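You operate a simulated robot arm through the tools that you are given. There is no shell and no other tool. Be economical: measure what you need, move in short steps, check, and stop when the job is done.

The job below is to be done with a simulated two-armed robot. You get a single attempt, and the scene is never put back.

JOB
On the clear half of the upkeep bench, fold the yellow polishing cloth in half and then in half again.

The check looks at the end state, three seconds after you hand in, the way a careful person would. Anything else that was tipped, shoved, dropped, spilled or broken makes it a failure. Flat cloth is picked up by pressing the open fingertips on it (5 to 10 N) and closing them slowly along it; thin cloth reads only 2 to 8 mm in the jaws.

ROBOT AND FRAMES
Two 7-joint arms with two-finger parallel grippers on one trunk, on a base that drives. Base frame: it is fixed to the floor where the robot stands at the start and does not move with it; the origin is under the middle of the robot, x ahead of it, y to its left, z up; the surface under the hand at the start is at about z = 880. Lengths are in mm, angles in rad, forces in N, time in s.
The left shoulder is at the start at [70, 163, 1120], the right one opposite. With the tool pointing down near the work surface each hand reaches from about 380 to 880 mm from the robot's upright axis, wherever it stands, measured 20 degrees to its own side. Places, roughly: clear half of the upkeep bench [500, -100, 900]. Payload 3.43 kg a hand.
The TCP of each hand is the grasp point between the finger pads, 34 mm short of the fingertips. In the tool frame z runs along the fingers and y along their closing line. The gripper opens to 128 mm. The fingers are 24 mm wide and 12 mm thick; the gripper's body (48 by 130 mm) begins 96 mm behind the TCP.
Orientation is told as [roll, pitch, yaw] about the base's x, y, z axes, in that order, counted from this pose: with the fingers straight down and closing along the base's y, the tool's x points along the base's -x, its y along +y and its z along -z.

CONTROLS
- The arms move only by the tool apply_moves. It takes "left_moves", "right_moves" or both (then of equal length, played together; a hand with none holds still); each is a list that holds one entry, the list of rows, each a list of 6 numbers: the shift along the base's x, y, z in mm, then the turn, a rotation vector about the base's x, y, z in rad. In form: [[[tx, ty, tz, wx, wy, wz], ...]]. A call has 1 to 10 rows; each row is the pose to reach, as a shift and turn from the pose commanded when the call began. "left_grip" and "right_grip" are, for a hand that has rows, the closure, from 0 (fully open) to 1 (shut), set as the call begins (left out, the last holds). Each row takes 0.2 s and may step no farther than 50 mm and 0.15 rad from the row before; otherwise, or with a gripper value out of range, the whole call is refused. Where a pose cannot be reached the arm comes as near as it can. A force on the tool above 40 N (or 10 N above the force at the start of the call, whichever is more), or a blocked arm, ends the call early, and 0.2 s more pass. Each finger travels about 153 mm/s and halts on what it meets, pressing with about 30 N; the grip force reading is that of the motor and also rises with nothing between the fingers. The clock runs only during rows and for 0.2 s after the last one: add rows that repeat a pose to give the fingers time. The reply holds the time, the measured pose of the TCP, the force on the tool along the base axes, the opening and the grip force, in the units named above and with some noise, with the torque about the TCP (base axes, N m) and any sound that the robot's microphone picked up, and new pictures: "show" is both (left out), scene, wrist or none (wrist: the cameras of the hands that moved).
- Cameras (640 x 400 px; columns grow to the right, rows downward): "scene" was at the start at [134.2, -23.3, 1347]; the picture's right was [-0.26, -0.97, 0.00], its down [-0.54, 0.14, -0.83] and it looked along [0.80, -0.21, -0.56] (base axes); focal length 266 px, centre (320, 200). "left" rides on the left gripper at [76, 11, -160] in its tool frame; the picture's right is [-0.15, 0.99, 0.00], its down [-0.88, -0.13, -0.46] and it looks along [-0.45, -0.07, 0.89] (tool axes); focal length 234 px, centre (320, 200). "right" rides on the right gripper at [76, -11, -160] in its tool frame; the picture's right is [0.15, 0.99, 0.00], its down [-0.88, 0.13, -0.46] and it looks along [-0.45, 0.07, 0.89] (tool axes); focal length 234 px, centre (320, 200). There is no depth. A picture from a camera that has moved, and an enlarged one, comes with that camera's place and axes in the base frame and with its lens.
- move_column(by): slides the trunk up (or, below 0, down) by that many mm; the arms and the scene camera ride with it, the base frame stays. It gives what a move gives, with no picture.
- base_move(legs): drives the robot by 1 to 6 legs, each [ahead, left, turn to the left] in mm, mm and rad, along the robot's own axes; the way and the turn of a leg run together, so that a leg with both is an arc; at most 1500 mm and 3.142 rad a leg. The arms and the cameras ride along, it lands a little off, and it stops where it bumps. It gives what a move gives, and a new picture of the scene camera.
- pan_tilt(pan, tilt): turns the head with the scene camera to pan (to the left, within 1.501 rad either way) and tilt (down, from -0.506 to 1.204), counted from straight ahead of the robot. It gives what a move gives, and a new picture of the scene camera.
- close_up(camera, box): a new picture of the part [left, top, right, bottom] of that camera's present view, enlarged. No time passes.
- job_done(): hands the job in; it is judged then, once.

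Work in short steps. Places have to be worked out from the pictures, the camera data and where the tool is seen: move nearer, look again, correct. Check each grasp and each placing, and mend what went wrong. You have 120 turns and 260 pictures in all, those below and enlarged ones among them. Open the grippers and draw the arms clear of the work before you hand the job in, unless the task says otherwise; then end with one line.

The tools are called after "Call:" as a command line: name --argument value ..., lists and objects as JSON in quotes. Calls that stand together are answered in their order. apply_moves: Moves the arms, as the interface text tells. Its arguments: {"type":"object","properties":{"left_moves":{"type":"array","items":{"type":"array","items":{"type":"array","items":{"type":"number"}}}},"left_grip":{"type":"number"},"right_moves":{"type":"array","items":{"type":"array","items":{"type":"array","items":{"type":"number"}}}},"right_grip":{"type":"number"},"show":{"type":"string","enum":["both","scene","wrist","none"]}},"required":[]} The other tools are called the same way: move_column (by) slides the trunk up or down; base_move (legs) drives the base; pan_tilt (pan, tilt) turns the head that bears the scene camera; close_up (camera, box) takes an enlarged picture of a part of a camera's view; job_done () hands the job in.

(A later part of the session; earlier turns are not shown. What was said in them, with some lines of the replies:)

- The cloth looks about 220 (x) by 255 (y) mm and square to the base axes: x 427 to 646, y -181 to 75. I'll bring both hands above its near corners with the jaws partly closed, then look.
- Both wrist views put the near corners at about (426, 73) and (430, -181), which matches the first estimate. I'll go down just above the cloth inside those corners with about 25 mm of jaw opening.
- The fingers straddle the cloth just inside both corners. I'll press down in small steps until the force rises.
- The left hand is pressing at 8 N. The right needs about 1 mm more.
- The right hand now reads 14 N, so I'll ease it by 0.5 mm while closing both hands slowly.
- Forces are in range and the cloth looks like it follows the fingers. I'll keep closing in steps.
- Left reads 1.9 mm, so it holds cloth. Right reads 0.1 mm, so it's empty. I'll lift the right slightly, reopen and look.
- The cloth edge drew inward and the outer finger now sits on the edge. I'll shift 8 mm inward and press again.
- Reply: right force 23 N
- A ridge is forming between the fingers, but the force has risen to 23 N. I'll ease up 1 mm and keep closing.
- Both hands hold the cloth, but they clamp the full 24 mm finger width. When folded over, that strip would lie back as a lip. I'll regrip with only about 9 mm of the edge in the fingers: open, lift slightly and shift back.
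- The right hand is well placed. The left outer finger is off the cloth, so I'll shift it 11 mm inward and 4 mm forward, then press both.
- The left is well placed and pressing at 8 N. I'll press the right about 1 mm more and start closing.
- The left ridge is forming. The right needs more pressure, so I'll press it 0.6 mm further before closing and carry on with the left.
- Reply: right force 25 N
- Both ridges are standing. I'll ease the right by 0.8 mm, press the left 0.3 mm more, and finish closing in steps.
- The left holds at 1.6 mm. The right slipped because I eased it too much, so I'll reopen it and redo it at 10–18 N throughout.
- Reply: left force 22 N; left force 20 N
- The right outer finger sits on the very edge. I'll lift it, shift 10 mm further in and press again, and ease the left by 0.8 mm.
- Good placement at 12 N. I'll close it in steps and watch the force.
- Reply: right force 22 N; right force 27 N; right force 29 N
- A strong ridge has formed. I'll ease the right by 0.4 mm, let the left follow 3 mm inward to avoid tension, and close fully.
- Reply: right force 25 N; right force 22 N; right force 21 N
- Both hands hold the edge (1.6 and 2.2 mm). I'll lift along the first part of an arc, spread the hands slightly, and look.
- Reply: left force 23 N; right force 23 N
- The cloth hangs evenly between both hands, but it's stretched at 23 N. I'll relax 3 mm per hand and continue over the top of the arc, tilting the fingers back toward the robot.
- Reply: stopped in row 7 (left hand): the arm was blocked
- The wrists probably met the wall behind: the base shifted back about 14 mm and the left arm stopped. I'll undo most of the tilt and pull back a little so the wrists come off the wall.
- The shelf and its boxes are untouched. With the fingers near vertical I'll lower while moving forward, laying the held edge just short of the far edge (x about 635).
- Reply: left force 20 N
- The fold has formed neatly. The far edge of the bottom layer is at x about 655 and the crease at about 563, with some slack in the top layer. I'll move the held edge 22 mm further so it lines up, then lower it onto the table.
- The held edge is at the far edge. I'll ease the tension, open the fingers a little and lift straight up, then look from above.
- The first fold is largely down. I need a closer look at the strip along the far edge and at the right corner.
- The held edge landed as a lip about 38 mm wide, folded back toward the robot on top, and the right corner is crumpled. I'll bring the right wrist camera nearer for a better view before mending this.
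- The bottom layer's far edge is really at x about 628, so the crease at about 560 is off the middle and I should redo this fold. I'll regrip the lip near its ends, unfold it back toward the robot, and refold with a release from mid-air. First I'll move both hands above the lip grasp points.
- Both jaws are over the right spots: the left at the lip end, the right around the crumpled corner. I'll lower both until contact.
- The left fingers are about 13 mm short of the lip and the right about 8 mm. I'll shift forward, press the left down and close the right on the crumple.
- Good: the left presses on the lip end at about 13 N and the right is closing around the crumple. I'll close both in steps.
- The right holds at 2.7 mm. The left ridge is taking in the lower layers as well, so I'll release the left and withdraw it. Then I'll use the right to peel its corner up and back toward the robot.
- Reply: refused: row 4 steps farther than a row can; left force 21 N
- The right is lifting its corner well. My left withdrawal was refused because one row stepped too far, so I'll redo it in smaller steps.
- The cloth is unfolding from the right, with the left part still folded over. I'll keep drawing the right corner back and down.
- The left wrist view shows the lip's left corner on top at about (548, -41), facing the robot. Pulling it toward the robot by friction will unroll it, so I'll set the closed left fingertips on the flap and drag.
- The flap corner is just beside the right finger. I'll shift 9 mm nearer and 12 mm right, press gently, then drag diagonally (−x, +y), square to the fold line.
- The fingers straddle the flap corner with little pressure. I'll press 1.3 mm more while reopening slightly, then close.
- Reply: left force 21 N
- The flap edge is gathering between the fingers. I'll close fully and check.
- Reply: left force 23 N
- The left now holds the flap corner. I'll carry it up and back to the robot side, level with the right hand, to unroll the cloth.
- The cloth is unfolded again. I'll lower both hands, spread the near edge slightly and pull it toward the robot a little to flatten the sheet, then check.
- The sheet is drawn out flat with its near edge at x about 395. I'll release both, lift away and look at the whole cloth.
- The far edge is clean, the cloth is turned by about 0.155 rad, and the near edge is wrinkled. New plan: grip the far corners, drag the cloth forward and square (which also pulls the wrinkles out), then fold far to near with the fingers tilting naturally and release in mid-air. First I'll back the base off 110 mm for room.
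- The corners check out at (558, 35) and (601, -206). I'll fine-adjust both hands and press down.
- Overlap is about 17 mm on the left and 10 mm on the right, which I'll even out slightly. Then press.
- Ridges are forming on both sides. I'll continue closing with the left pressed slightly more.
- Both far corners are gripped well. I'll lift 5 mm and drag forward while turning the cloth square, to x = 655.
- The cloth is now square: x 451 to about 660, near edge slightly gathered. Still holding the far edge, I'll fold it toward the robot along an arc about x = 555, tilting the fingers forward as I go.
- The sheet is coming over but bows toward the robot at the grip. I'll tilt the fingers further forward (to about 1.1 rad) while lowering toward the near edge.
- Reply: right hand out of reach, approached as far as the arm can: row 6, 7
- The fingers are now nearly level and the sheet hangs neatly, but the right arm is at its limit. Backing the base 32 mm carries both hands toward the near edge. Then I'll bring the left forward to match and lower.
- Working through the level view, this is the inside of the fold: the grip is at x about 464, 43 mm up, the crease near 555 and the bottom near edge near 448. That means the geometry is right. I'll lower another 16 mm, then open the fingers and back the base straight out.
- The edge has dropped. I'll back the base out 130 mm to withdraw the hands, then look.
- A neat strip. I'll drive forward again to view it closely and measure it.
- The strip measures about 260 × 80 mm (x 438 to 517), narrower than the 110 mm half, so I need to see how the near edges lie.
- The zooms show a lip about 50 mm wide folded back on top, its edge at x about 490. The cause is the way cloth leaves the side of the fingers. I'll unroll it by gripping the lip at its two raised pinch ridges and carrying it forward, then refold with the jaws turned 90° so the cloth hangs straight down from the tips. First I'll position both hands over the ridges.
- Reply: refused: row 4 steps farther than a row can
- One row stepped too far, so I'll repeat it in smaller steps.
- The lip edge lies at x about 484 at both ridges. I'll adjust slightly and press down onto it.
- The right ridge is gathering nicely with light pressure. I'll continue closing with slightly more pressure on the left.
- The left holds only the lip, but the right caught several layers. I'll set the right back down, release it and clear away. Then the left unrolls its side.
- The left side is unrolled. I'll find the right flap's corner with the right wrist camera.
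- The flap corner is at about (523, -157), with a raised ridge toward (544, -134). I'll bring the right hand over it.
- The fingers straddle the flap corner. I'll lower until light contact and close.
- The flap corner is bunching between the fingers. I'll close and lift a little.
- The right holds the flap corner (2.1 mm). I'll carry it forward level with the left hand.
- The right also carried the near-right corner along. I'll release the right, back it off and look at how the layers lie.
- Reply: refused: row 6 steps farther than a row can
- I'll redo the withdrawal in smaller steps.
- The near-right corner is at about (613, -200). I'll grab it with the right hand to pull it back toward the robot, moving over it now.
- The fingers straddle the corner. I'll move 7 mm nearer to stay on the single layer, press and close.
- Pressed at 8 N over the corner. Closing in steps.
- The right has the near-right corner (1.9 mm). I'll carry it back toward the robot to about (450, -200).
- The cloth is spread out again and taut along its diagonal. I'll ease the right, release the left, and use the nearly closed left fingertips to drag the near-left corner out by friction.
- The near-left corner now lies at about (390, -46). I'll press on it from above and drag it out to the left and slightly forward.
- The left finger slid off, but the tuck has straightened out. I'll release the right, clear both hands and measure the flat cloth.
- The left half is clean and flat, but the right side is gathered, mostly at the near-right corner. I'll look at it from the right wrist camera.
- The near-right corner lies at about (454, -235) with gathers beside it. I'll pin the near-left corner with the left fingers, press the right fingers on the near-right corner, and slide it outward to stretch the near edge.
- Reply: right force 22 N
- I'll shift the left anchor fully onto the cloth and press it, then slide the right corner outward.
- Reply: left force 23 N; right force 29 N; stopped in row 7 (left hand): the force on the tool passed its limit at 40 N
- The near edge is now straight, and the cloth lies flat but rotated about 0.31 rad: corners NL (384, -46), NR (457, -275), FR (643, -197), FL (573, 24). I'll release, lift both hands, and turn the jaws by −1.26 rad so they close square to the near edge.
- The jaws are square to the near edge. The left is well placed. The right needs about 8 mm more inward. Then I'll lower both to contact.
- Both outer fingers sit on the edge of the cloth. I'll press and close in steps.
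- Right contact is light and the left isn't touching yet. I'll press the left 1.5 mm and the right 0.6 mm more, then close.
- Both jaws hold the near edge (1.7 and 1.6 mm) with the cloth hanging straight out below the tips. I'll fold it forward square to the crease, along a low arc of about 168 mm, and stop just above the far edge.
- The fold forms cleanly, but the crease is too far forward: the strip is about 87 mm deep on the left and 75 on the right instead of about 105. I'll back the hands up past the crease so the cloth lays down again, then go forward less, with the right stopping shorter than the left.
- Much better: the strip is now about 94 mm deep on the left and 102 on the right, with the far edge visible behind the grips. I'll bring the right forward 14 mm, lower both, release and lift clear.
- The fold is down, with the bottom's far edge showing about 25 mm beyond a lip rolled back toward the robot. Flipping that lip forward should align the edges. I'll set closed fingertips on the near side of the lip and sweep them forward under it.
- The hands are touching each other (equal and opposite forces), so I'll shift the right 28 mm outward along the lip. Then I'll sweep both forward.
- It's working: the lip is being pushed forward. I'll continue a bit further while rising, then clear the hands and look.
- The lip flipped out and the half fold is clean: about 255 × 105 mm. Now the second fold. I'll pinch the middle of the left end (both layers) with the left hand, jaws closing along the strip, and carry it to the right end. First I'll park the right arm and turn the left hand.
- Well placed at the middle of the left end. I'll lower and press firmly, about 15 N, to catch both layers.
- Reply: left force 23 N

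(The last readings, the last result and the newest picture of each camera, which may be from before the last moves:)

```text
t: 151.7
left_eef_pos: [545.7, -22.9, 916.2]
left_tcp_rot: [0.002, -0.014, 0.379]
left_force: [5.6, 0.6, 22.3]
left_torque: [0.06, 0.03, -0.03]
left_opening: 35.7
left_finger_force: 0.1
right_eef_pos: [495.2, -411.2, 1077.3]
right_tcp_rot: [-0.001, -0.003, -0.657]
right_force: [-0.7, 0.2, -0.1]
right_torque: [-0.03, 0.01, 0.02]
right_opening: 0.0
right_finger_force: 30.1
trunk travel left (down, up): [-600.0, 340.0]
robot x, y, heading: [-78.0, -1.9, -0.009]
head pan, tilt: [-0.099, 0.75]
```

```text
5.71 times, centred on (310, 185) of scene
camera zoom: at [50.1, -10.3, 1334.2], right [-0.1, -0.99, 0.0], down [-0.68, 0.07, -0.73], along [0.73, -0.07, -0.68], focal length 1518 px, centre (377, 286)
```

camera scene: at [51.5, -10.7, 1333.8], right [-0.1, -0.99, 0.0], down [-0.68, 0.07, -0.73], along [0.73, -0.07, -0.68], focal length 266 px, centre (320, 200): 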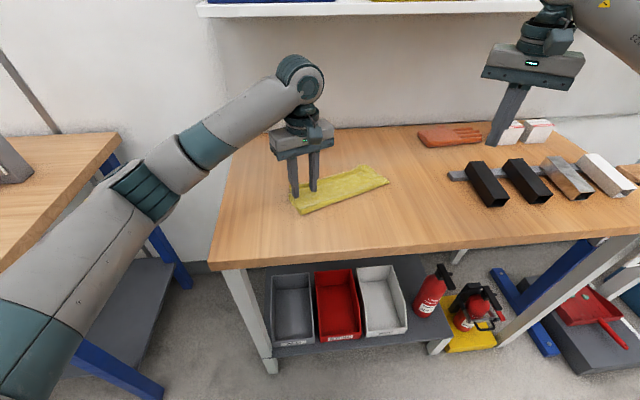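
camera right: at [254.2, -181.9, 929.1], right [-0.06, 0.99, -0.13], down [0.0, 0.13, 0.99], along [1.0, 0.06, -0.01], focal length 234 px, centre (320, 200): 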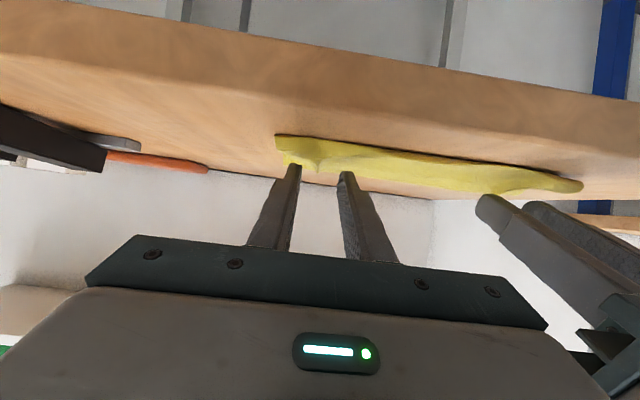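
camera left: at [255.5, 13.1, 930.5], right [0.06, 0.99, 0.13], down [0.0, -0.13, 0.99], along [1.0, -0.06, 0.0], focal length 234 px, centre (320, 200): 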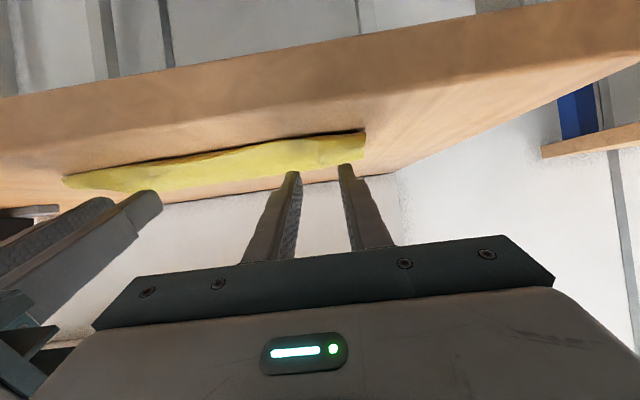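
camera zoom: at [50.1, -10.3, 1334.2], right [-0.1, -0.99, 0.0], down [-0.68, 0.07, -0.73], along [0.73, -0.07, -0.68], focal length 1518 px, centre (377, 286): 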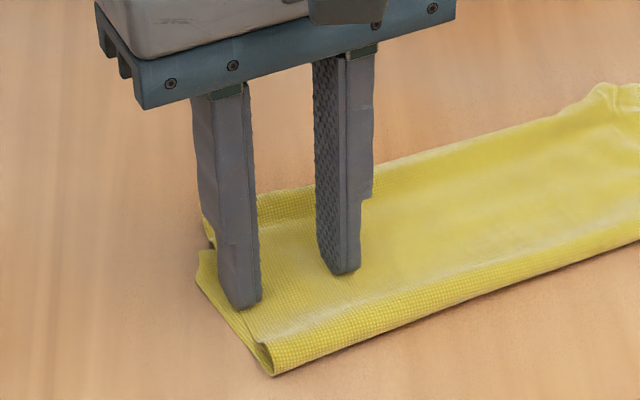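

Firm press, with both fingers on the two layers. Now closing in steps.

Call:
apply_moves --left_moves '[[[0, 0, 0, 0, 0, 0], [0, 0, 0, 0, 0, 0]]]' --left_grip 0.77 --show "none"

Call:
apply_moves --left_moves '[[[0, 0, 0, 0, 0, 0], [0, 0, 0, 0, 0, 0]]]' --left_grip 0.82 --show "none"

Call:
apply_moves --left_moves '[[[0, 0, 0, 0, 0, 0], [0, 0, 0, 0, 0, 0]]]' --left_grip 0.87 --show "none"

Call:
close_up --camera "scene" --box '[270, 150, 350, 220]'

```text
t: 152.3
left_eef_pos: [542.8, -22.1, 915.2]
left_tcp_rot: [0.004, -0.013, 0.378]
left_force: [3.4, 0.9, 28.1]
left_torque: [0.08, 0.11, -0.01]
left_opening: 26.7
left_finger_force: 0.0
right_eef_pos: [494.7, -410.1, 1077.8]
right_tcp_rot: [-0.003, -0.003, -0.658]
right_force: [-0.4, -0.3, -0.6]
right_torque: [0.01, 0.04, -0.01]
right_opening: 0.1
right_finger_force: 29.4
trunk travel left (down, up): [-600.0, 340.0]
robot x, y, heading: [-79.4, -3.4, -0.006]
head pan, tilt: [-0.099, 0.75]
```

```text
t: 152.9
left_eef_pos: [544.4, -21.7, 915.6]
left_tcp_rot: [0.004, -0.014, 0.378]
left_force: [3.2, -1.2, 30.6]
left_torque: [0.03, 0.18, -0.01]
left_opening: 19.4
left_finger_force: 0.0
right_eef_pos: [493.9, -410.4, 1077.5]
right_tcp_rot: [-0.004, -0.002, -0.658]
right_force: [-0.1, -0.9, 0.4]
right_torque: [0.02, 0.01, -0.02]
right_opening: 0.0
right_finger_force: 30.5
trunk travel left (down, up): [-600.0, 340.0]
robot x, y, heading: [-77.3, -5.0, -0.003]
head pan, tilt: [-0.099, 0.75]
```

```text
t: 153.5
left_eef_pos: [542.3, -23.0, 915.6]
left_tcp_rot: [0.003, -0.014, 0.379]
left_force: [1.0, -0.1, 33.1]
left_torque: [0.0, 0.16, -0.05]
left_opening: 13.2
left_finger_force: 0.0
right_eef_pos: [494.0, -411.2, 1077.8]
right_tcp_rot: [-0.002, -0.004, -0.659]
right_force: [0.2, 1.6, -0.5]
right_torque: [-0.01, 0.01, 0.01]
right_opening: 0.0
right_finger_force: 30.6
trunk travel left (down, up): [-600.0, 340.0]
robot x, y, heading: [-78.6, 2.8, -0.005]
head pan, tilt: [-0.099, 0.75]
```

```text
5.71 times, centred on (310, 185) of scene
camera zoom: at [48.3, -10.4, 1334.2], right [-0.1, -0.99, 0.0], down [-0.68, 0.07, -0.73], along [0.73, -0.07, -0.68], focal length 1518 px, centre (377, 286)
```

zoom: 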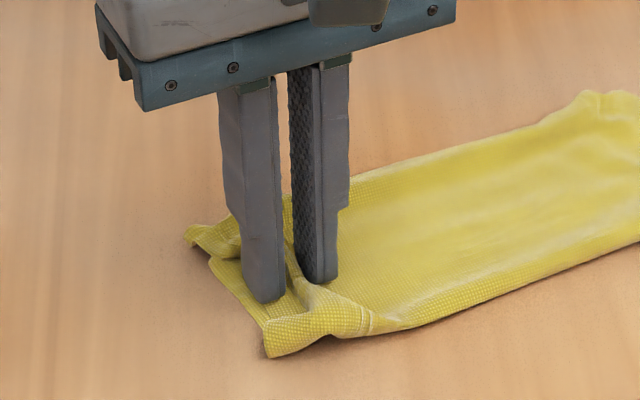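

Both layers are clearly gathering. I'll ease by 0.5 mm, close fully and lift slightly to check.

Call:
apply_moves --left_moves '[[[0, 0, 0.5, 0, 0, 0], [0, 0, 0.5, 0, 0, 0]]]' --left_grip 0.92 --show "none"

Call:
apply_moves --left_moves '[[[0, 0, 0, 0, 0, 0], [0, 0, 0, 0, 0, 0], [0, 0, 0, 0, 0, 0]]]' --left_grip 1.0 --show "none"

Call:
apply_moves --left_moves '[[[1, -3, 12, 0, 0, 0], [5, -12, 26, 0, 0, 0], [11, -28, 38, 0, 0, 0], [11, -28, 38, 0, 0, 0]]]' --show "none"

Call:
close_up --camera "scene" --box '[280, 130, 400, 225]'

```text
t: 154.1
left_eef_pos: [544.2, -21.5, 915.7]
left_tcp_rot: [0.004, -0.012, 0.38]
left_force: [-0.9, 0.0, 28.4]
left_torque: [0.01, 0.19, 0.0]
left_opening: 7.6
left_finger_force: 0.1
right_eef_pos: [494.6, -412.0, 1077.5]
right_tcp_rot: [-0.004, -0.005, -0.659]
right_force: [0.2, -0.6, -0.4]
right_torque: [-0.01, -0.01, 0.02]
right_opening: 0.0
right_finger_force: 30.3
trunk travel left (down, up): [-600.0, 340.0]
robot x, y, heading: [-78.3, -2.6, -0.01]
head pan, tilt: [-0.099, 0.75]
```

```text
t: 154.9
left_eef_pos: [542.3, -22.3, 916.0]
left_tcp_rot: [0.003, -0.012, 0.378]
left_force: [-2.1, 1.4, 25.9]
left_torque: [0.01, 0.28, 0.03]
left_opening: 2.2
left_finger_force: 29.7
right_eef_pos: [493.9, -410.5, 1077.7]
right_tcp_rot: [-0.004, -0.003, -0.659]
right_force: [0.6, 0.3, 0.3]
right_torque: [0.01, 0.0, -0.02]
right_opening: 0.0
right_finger_force: 30.0
trunk travel left (down, up): [-600.0, 340.0]
robot x, y, heading: [-83.8, -0.4, -0.005]
head pan, tilt: [-0.099, 0.75]
```

```text
t: 155.9
left_eef_pos: [555.1, -50.2, 952.6]
left_tcp_rot: [0.004, -0.008, 0.381]
left_force: [-0.4, 0.5, 0.0]
left_torque: [-0.02, -0.04, -0.01]
left_opening: 2.4
left_finger_force: 30.0
right_eef_pos: [497.1, -410.2, 1075.4]
right_tcp_rot: [-0.007, -0.001, -0.657]
right_force: [-0.4, 0.7, 0.8]
right_torque: [0.0, 0.0, -0.02]
right_opening: 0.0
right_finger_force: 29.5
trunk travel left (down, up): [-600.0, 340.0]
robot x, y, heading: [-81.9, -3.4, -0.001]
head pan, tilt: [-0.099, 0.75]
```

```text
4.21 times, centred on (340, 178) of scene
camera zoom: at [51.5, -9.7, 1333.7], right [-0.1, -0.99, 0.0], down [-0.68, 0.07, -0.73], along [0.73, -0.07, -0.68], focal length 1119 px, centre (236, 295)
```

zoom: 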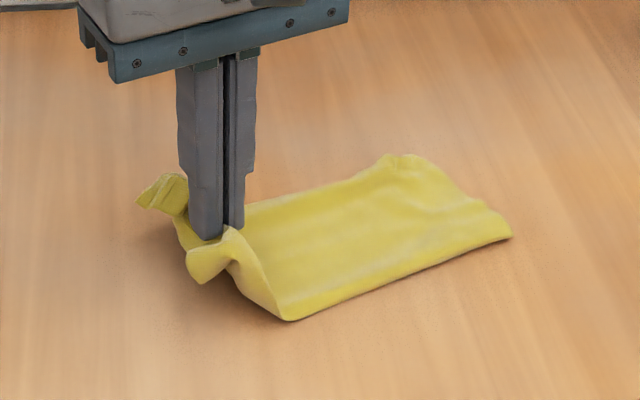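

Both layers are lifted cleanly. I'll carry the end along the strip toward the right end on a low path.

Call:
apply_moves --left_moves '[[[7, -19, 8, 0, 0, 0], [17, -42, 12, 0, 0, 0], [26, -65, 12, 0, 0, 0], [35, -88, 6, 0, 0, 0], [43, -107, -4, 0, 0, 0], [48, -121, -12, 0, 0, 0], [50, -126, -16, 0, 0, 0], [50, -126, -16, 0, 0, 0]]]' --show "none"

Call:
close_up --camera "scene" --box '[290, 120, 410, 215]'

```text
t: 157.7
left_eef_pos: [605.9, -176.7, 935.0]
left_tcp_rot: [0.006, -0.009, 0.38]
left_force: [0.1, -0.1, 0.4]
left_torque: [0.01, 0.02, 0.01]
left_opening: 2.5
left_finger_force: 30.5
right_eef_pos: [496.3, -411.9, 1075.5]
right_tcp_rot: [-0.006, -0.001, -0.657]
right_force: [-1.1, -0.2, -0.1]
right_torque: [0.0, -0.01, 0.02]
right_opening: 0.0
right_finger_force: 29.9
trunk travel left (down, up): [-600.0, 340.0]
robot x, y, heading: [-78.4, -0.1, 0.002]
head pan, tilt: [-0.099, 0.75]
```

```text
4.21 times, centred on (350, 168) of scene
camera zoom: at [51.7, -10.4, 1333.7], right [-0.1, -0.99, 0.0], down [-0.68, 0.07, -0.73], along [0.73, -0.07, -0.68], focal length 1119 px, centre (194, 337)
```

zoom: 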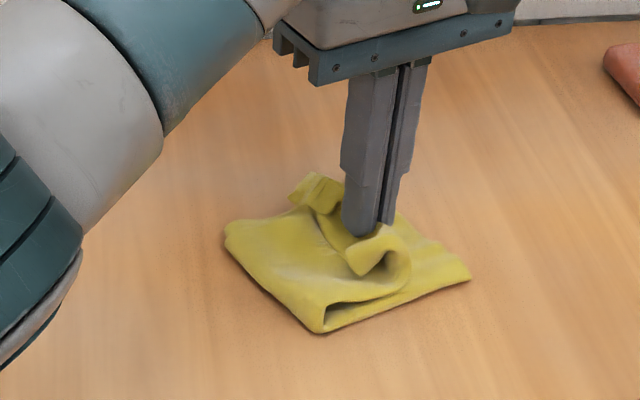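

The fold is forming well. The crease is at about (576, -109) and the right end at about (624, -225), so about 125 mm, which is half. I'll lower, release and lift.

Call:
apply_moves --left_moves '[[[0, 0, -6, 0, 0, 0], [0, 0, -11, 0, 0, 0], [0, 0, -11, 0, 0, 0]]]' --show "none"

Call:
apply_moves --left_moves '[[[0, 0, 0, 0, 0, 0], [0, 0, 0, 0, 0, 0], [0, 0, 15, 0, 0, 0], [0, 0, 55, 0, 0, 0], [-10, 40, 80, 0, 0, 0], [-25, 85, 80, 0, 0, 0], [-40, 130, 80, 0, 0, 0]]]' --left_grip 0.86 --show "none"

Call:
close_up --camera "scene" --box '[300, 140, 400, 215]'

```text
t: 158.5
left_eef_pos: [604.6, -177.3, 925.2]
left_tcp_rot: [0.004, -0.012, 0.38]
left_force: [0.5, -0.1, 0.6]
left_torque: [0.01, -0.03, 0.02]
left_opening: 2.1
left_finger_force: 29.6
right_eef_pos: [497.0, -410.8, 1075.3]
right_tcp_rot: [-0.005, 0.0, -0.659]
right_force: [-0.5, 0.3, 0.3]
right_torque: [0.0, 0.02, -0.02]
right_opening: 0.0
right_finger_force: 29.6
trunk travel left (down, up): [-600.0, 340.0]
robot x, y, heading: [-79.1, -4.4, -0.0]
head pan, tilt: [-0.099, 0.75]
```

```text
t: 160.1
left_eef_pos: [565.4, -43.6, 1004.4]
left_tcp_rot: [0.005, -0.01, 0.379]
left_force: [0.1, -0.6, -0.8]
left_torque: [-0.03, 0.01, 0.0]
left_opening: 18.2
left_finger_force: 0.0
right_eef_pos: [496.9, -410.6, 1077.8]
right_tcp_rot: [-0.007, -0.004, -0.657]
right_force: [1.0, -0.2, 0.8]
right_torque: [0.0, -0.01, -0.01]
right_opening: 0.0
right_finger_force: 29.9
trunk travel left (down, up): [-600.0, 340.0]
robot x, y, heading: [-81.2, 1.6, 0.0]
head pan, tilt: [-0.099, 0.75]
```

```text
5.33 times, centred on (350, 178) of scene
camera zoom: at [51.3, -8.4, 1333.8], right [-0.1, -0.99, 0.0], down [-0.68, 0.07, -0.73], along [0.73, -0.08, -0.68], focal length 1417 px, centre (160, 320)
```

zoom: 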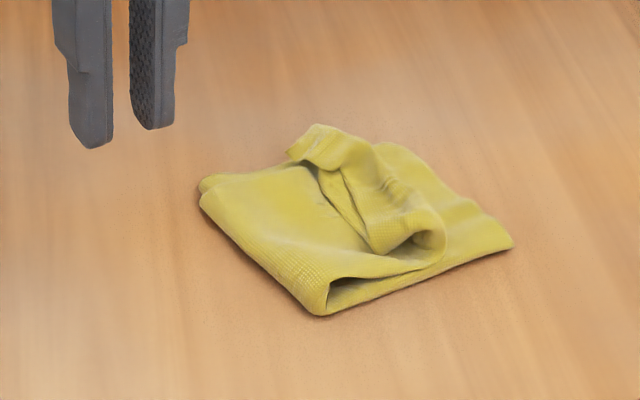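

The quarter fold is in place. Only the gripped lip is still rolled back on top. I'll turn the left hand so its two open fingers span the strip's width, then sweep the lip toward the right end the same way as before.

Call:
apply_moves --left_moves '[[[0, 0, 0, 0, 0, -0.15], [0, 0, 0, 0, 0, -0.3], [0, 0, 0, 0, 0, -0.45], [0, 0, 0, 0, 0, -0.6], [0, 0, 0, 0, 0, -0.75], [0, 0, 0, 0, 0, -0.9], [5, -15, 0, 0, 0, -1.05], [12, -35, 0, 0, 0, -1.2], [20, -60, -10, 0, 0, -1.35], [30, -88, -20, 0, 0, -1.5]]]' --left_grip 0.47 --show "none"

Call:
apply_moves --left_moves '[[[0, 0, -15, 0, 0, -0.06], [0, 0, -35, 0, 0, -0.06], [0, 0, -52, 0, 0, -0.06], [0, 0, -60, 0, 0, -0.06], [0, 0, -60, 0, 0, -0.06]]]' --show "none"

Call:
close_up --camera "scene" --box '[290, 130, 400, 215]'

```text
t: 162.3
left_eef_pos: [596.2, -133.8, 983.9]
left_tcp_rot: [0.006, -0.009, -1.124]
left_force: [-0.8, 0.2, 0.6]
left_torque: [0.04, 0.04, -0.02]
left_opening: 67.7
left_finger_force: 0.1
right_eef_pos: [496.9, -412.3, 1074.9]
right_tcp_rot: [-0.003, -0.001, -0.657]
right_force: [0.2, -0.6, -0.4]
right_torque: [0.0, 0.0, 0.0]
right_opening: 0.0
right_finger_force: 29.9
trunk travel left (down, up): [-600.0, 340.0]
robot x, y, heading: [-76.7, -2.6, -0.002]
head pan, tilt: [-0.099, 0.75]
```

```text
t: 163.5
left_eef_pos: [595.8, -135.0, 925.2]
left_tcp_rot: [0.005, -0.01, -1.179]
left_force: [0.2, 0.7, -0.4]
left_torque: [0.0, 0.03, 0.03]
left_opening: 67.8
left_finger_force: 0.1
right_eef_pos: [496.1, -411.3, 1076.1]
right_tcp_rot: [-0.005, -0.002, -0.657]
right_force: [0.3, -0.5, -0.1]
right_torque: [-0.02, -0.04, 0.02]
right_opening: 0.1
right_finger_force: 29.9
trunk travel left (down, up): [-600.0, 340.0]
robot x, y, heading: [-79.3, 1.2, -0.005]
head pan, tilt: [-0.099, 0.75]
```

```text
4.71 times, centred on (345, 172) of scene
camera zoom: at [51.6, -10.4, 1333.7], right [-0.1, -0.99, 0.0], down [-0.68, 0.07, -0.73], along [0.73, -0.07, -0.68], focal length 1250 px, centre (202, 329)
```

zoom: 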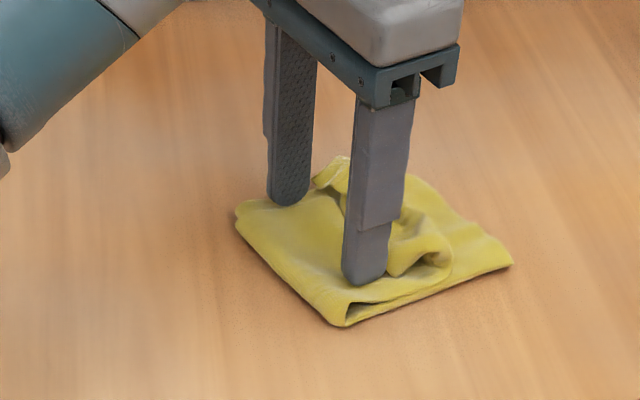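

The two fingers stand just on the near side of the lip. I'll lower 4 mm and sweep along the strip, rising slightly at the end.

Call:
apply_moves --left_moves '[[[0, 0, -4, 0, 0, 0], [4, -10, -4, 0, 0, 0], [8, -20, -4, 0, 0, 0], [12, -30, -3, 0, 0, 0], [16, -40, -1, 0, 0, 0], [20, -51, 2, 0, 0, 0], [25, -63, 5, 0, 0, 0], [29, -74, 9, 0, 0, 0]]]' --show "none"

Call:
close_up --camera "scene" --box '[290, 130, 400, 215]'

```text
t: 165.3
left_eef_pos: [619.1, -190.5, 928.7]
left_tcp_rot: [0.005, -0.01, -1.178]
left_force: [-0.2, 0.0, -0.1]
left_torque: [0.02, 0.03, 0.03]
left_opening: 68.1
left_finger_force: 0.0
left hand out of reach, approached as far as the arm can: row 7, 8
right_eef_pos: [496.8, -410.3, 1075.9]
right_tcp_rot: [-0.005, -0.001, -0.659]
right_force: [0.1, 0.1, 0.9]
right_torque: [-0.01, -0.03, 0.03]
right_opening: 0.0
right_finger_force: 30.0
trunk travel left (down, up): [-600.0, 340.0]
robot x, y, heading: [-82.4, -1.4, -0.003]
head pan, tilt: [-0.099, 0.75]
```

```text
4.71 times, centred on (345, 172) of scene
camera zoom: at [51.9, -10.5, 1333.7], right [-0.1, -0.99, 0.0], down [-0.68, 0.07, -0.73], along [0.73, -0.07, -0.68], focal length 1250 px, centre (202, 329)
```

zoom: 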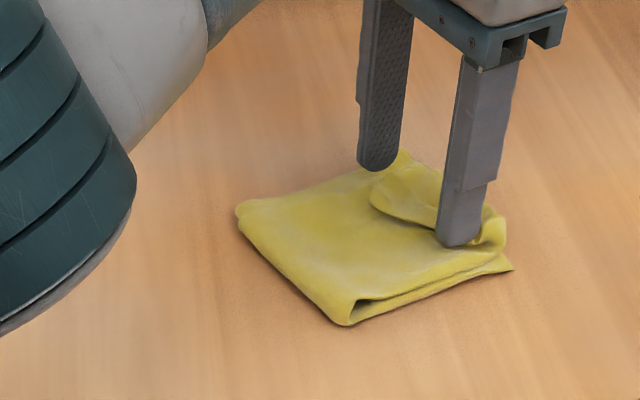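

The lip is nearly over, but the arm is at its limit. I'll finish the sweep by driving the base 26 mm sideways along the same direction.

Call:
base_move --legs '[[10, -26, 0]]'

Call:
close_up --camera "scene" --box '[280, 130, 390, 215]'

```text
t: 166.2
left_eef_pos: [628.5, -215.4, 930.0]
left_tcp_rot: [0.005, -0.012, -1.178]
left_force: [-0.1, -0.1, -0.3]
left_torque: [-0.06, 0.0, 0.02]
left_opening: 67.6
left_finger_force: 0.1
right_eef_pos: [507.4, -435.8, 1077.8]
right_tcp_rot: [-0.005, -0.004, -0.656]
right_force: [-0.6, 0.8, 0.5]
right_torque: [-0.03, -0.01, -0.01]
right_opening: 0.0
right_finger_force: 29.7
trunk travel left (down, up): [-600.0, 340.0]
robot x, y, heading: [-69.2, -26.8, -0.004]
head pan, tilt: [-0.099, 0.75]
camera scene: at [60.6, -34.2, 1333.9], right [-0.1, -0.99, 0.0], down [-0.68, 0.07, -0.73], along [0.73, -0.07, -0.68], focal length 266 px, centre (320, 200)
```

scene: 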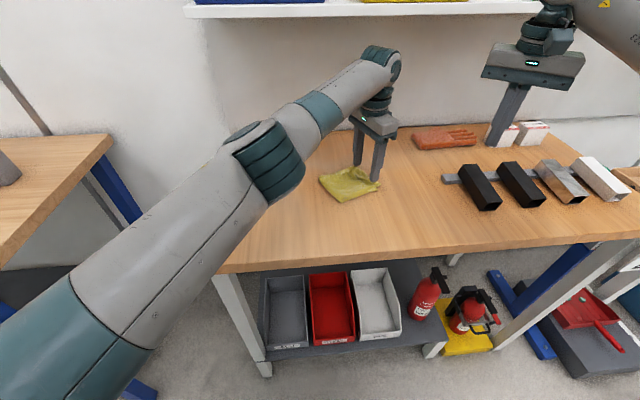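

```text
4.71 times, centred on (335, 172) of scene
camera zoom: at [60.6, -34.2, 1333.9], right [-0.1, -0.99, 0.0], down [-0.68, 0.07, -0.73], along [0.73, -0.07, -0.68], focal length 1250 px, centre (249, 329)
```

zoom: 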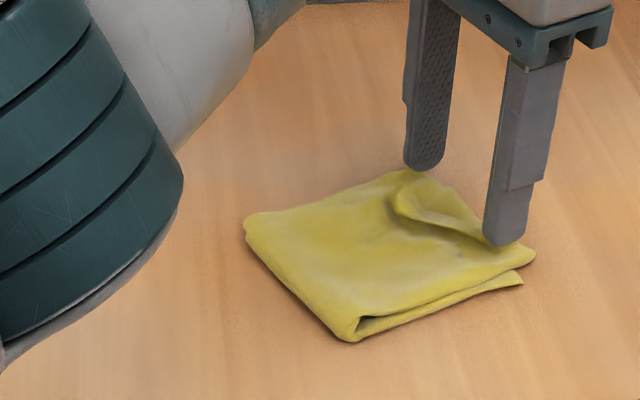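

The near corner of the lip has flipped out. A flap remains at the far corner. I'll lift away and look closely.

Call:
apply_moves --left_moves '[[[0, 0, 25, 0, 0, 0], [0, 0, 60, 0, 0, 0], [-15, 40, 70, 0, 0, 0], [-30, 80, 70, 0, 0, 0]]]' --left_grip 1.0 --show "none"

Call:
close_up --camera "scene" --box '[300, 145, 400, 215]'

```text
t: 167.2
left_eef_pos: [597.5, -134.0, 998.6]
left_tcp_rot: [0.005, -0.012, -1.177]
left_force: [-0.4, 0.8, -0.3]
left_torque: [0.01, 0.01, 0.01]
left_opening: 0.1
left_finger_force: 30.0
right_eef_pos: [505.7, -435.2, 1076.0]
right_tcp_rot: [-0.006, -0.004, -0.656]
right_force: [0.4, 0.6, 0.3]
right_torque: [-0.02, 0.0, 0.0]
right_opening: 0.1
right_finger_force: 30.1
trunk travel left (down, up): [-600.0, 340.0]
robot x, y, heading: [-67.8, -28.9, 0.0]
head pan, tilt: [-0.099, 0.75]
```

```text
5.71 times, centred on (350, 180) of scene
camera zoom: at [60.7, -34.4, 1333.9], right [-0.1, -0.99, 0.0], down [-0.68, 0.07, -0.73], along [0.73, -0.07, -0.68], focal length 1518 px, centre (149, 314)
```

zoom: 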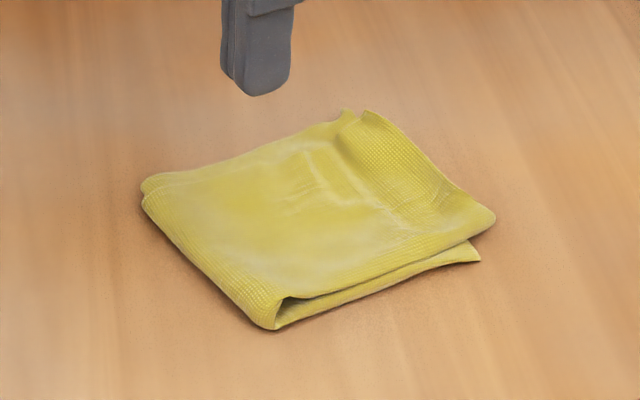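

The flap settled by itself. The cloth is now a neat quarter fold of about 106 × 125 mm with its edges lined up. I'll open both grippers, draw the arms clear and take one last look at the bench.

Call:
apply_moves --left_moves '[[[0, 25, 30, 0, 0, 0], [-20, 65, 50, 0, 0, 0], [-45, 105, 55, 0, 0, 0], [-75, 140, 55, 0, 0, 0], [-110, 170, 55, 0, 0, 0], [-145, 200, 55, 0, 0, 0], [-180, 230, 55, 0, 0, 0]]]' --right_moves '[[[0, 0, 15, 0, 0, 0], [-15, 0, 30, 0, 0, 0], [-35, 0, 40, 0, 0, 0], [-60, 0, 40, 0, 0, 0], [-85, 0, 40, 0, 0, 0], [-110, 0, 40, 0, 0, 0], [-110, 0, 40, 0, 0, 0]]]' --left_grip 0 --right_grip 0 --show "scene"

Call:
close_up --camera "scene" --box '[290, 130, 400, 215]'

```text
t: 168.8
left_eef_pos: [417.1, 95.3, 1052.5]
left_tcp_rot: [0.006, -0.013, -1.18]
left_force: [0.6, 0.6, -0.2]
left_torque: [-0.02, 0.01, 0.01]
left_opening: 128.0
left_finger_force: 0.0
right_eef_pos: [396.4, -433.7, 1117.6]
right_tcp_rot: [-0.006, -0.004, -0.658]
right_force: [-0.4, 1.0, -0.5]
right_torque: [-0.03, -0.01, 0.01]
right_opening: 128.1
right_finger_force: 0.1
trunk travel left (down, up): [-600.0, 340.0]
robot x, y, heading: [-70.0, -27.3, -0.006]
head pan, tilt: [-0.099, 0.75]
camera scene: at [60.8, -34.1, 1333.8], right [-0.1, -0.99, 0.0], down [-0.68, 0.07, -0.73], along [0.73, -0.08, -0.68], focal length 266 px, centre (320, 200)
```

scene: 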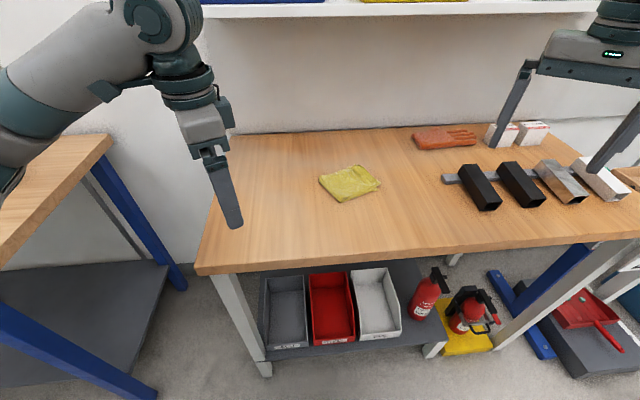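

```text
4.71 times, centred on (345, 172) of scene
camera zoom: at [60.8, -34.1, 1333.8], right [-0.1, -0.99, 0.0], down [-0.68, 0.07, -0.73], along [0.73, -0.08, -0.68], focal length 1250 px, centre (202, 329)
```

zoom: 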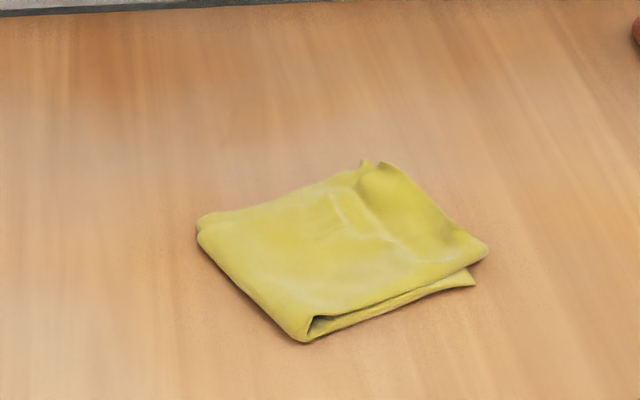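

The cloth is folded in quarters, the other items on the bench look undisturbed, and the arms are clear with the grippers open. Handing in.

Call:
job_done

```text
The job is handed in.
```

The yellow cloth is folded in half twice, to about 106 × 125 mm, and lies flat on the clear half of the bench, slightly puffy and turned a little from square; nothing else appears disturbed, though on an early fold attempt an arm pressed against something, probably the wall behind the bench, and pushed the base back slightly.
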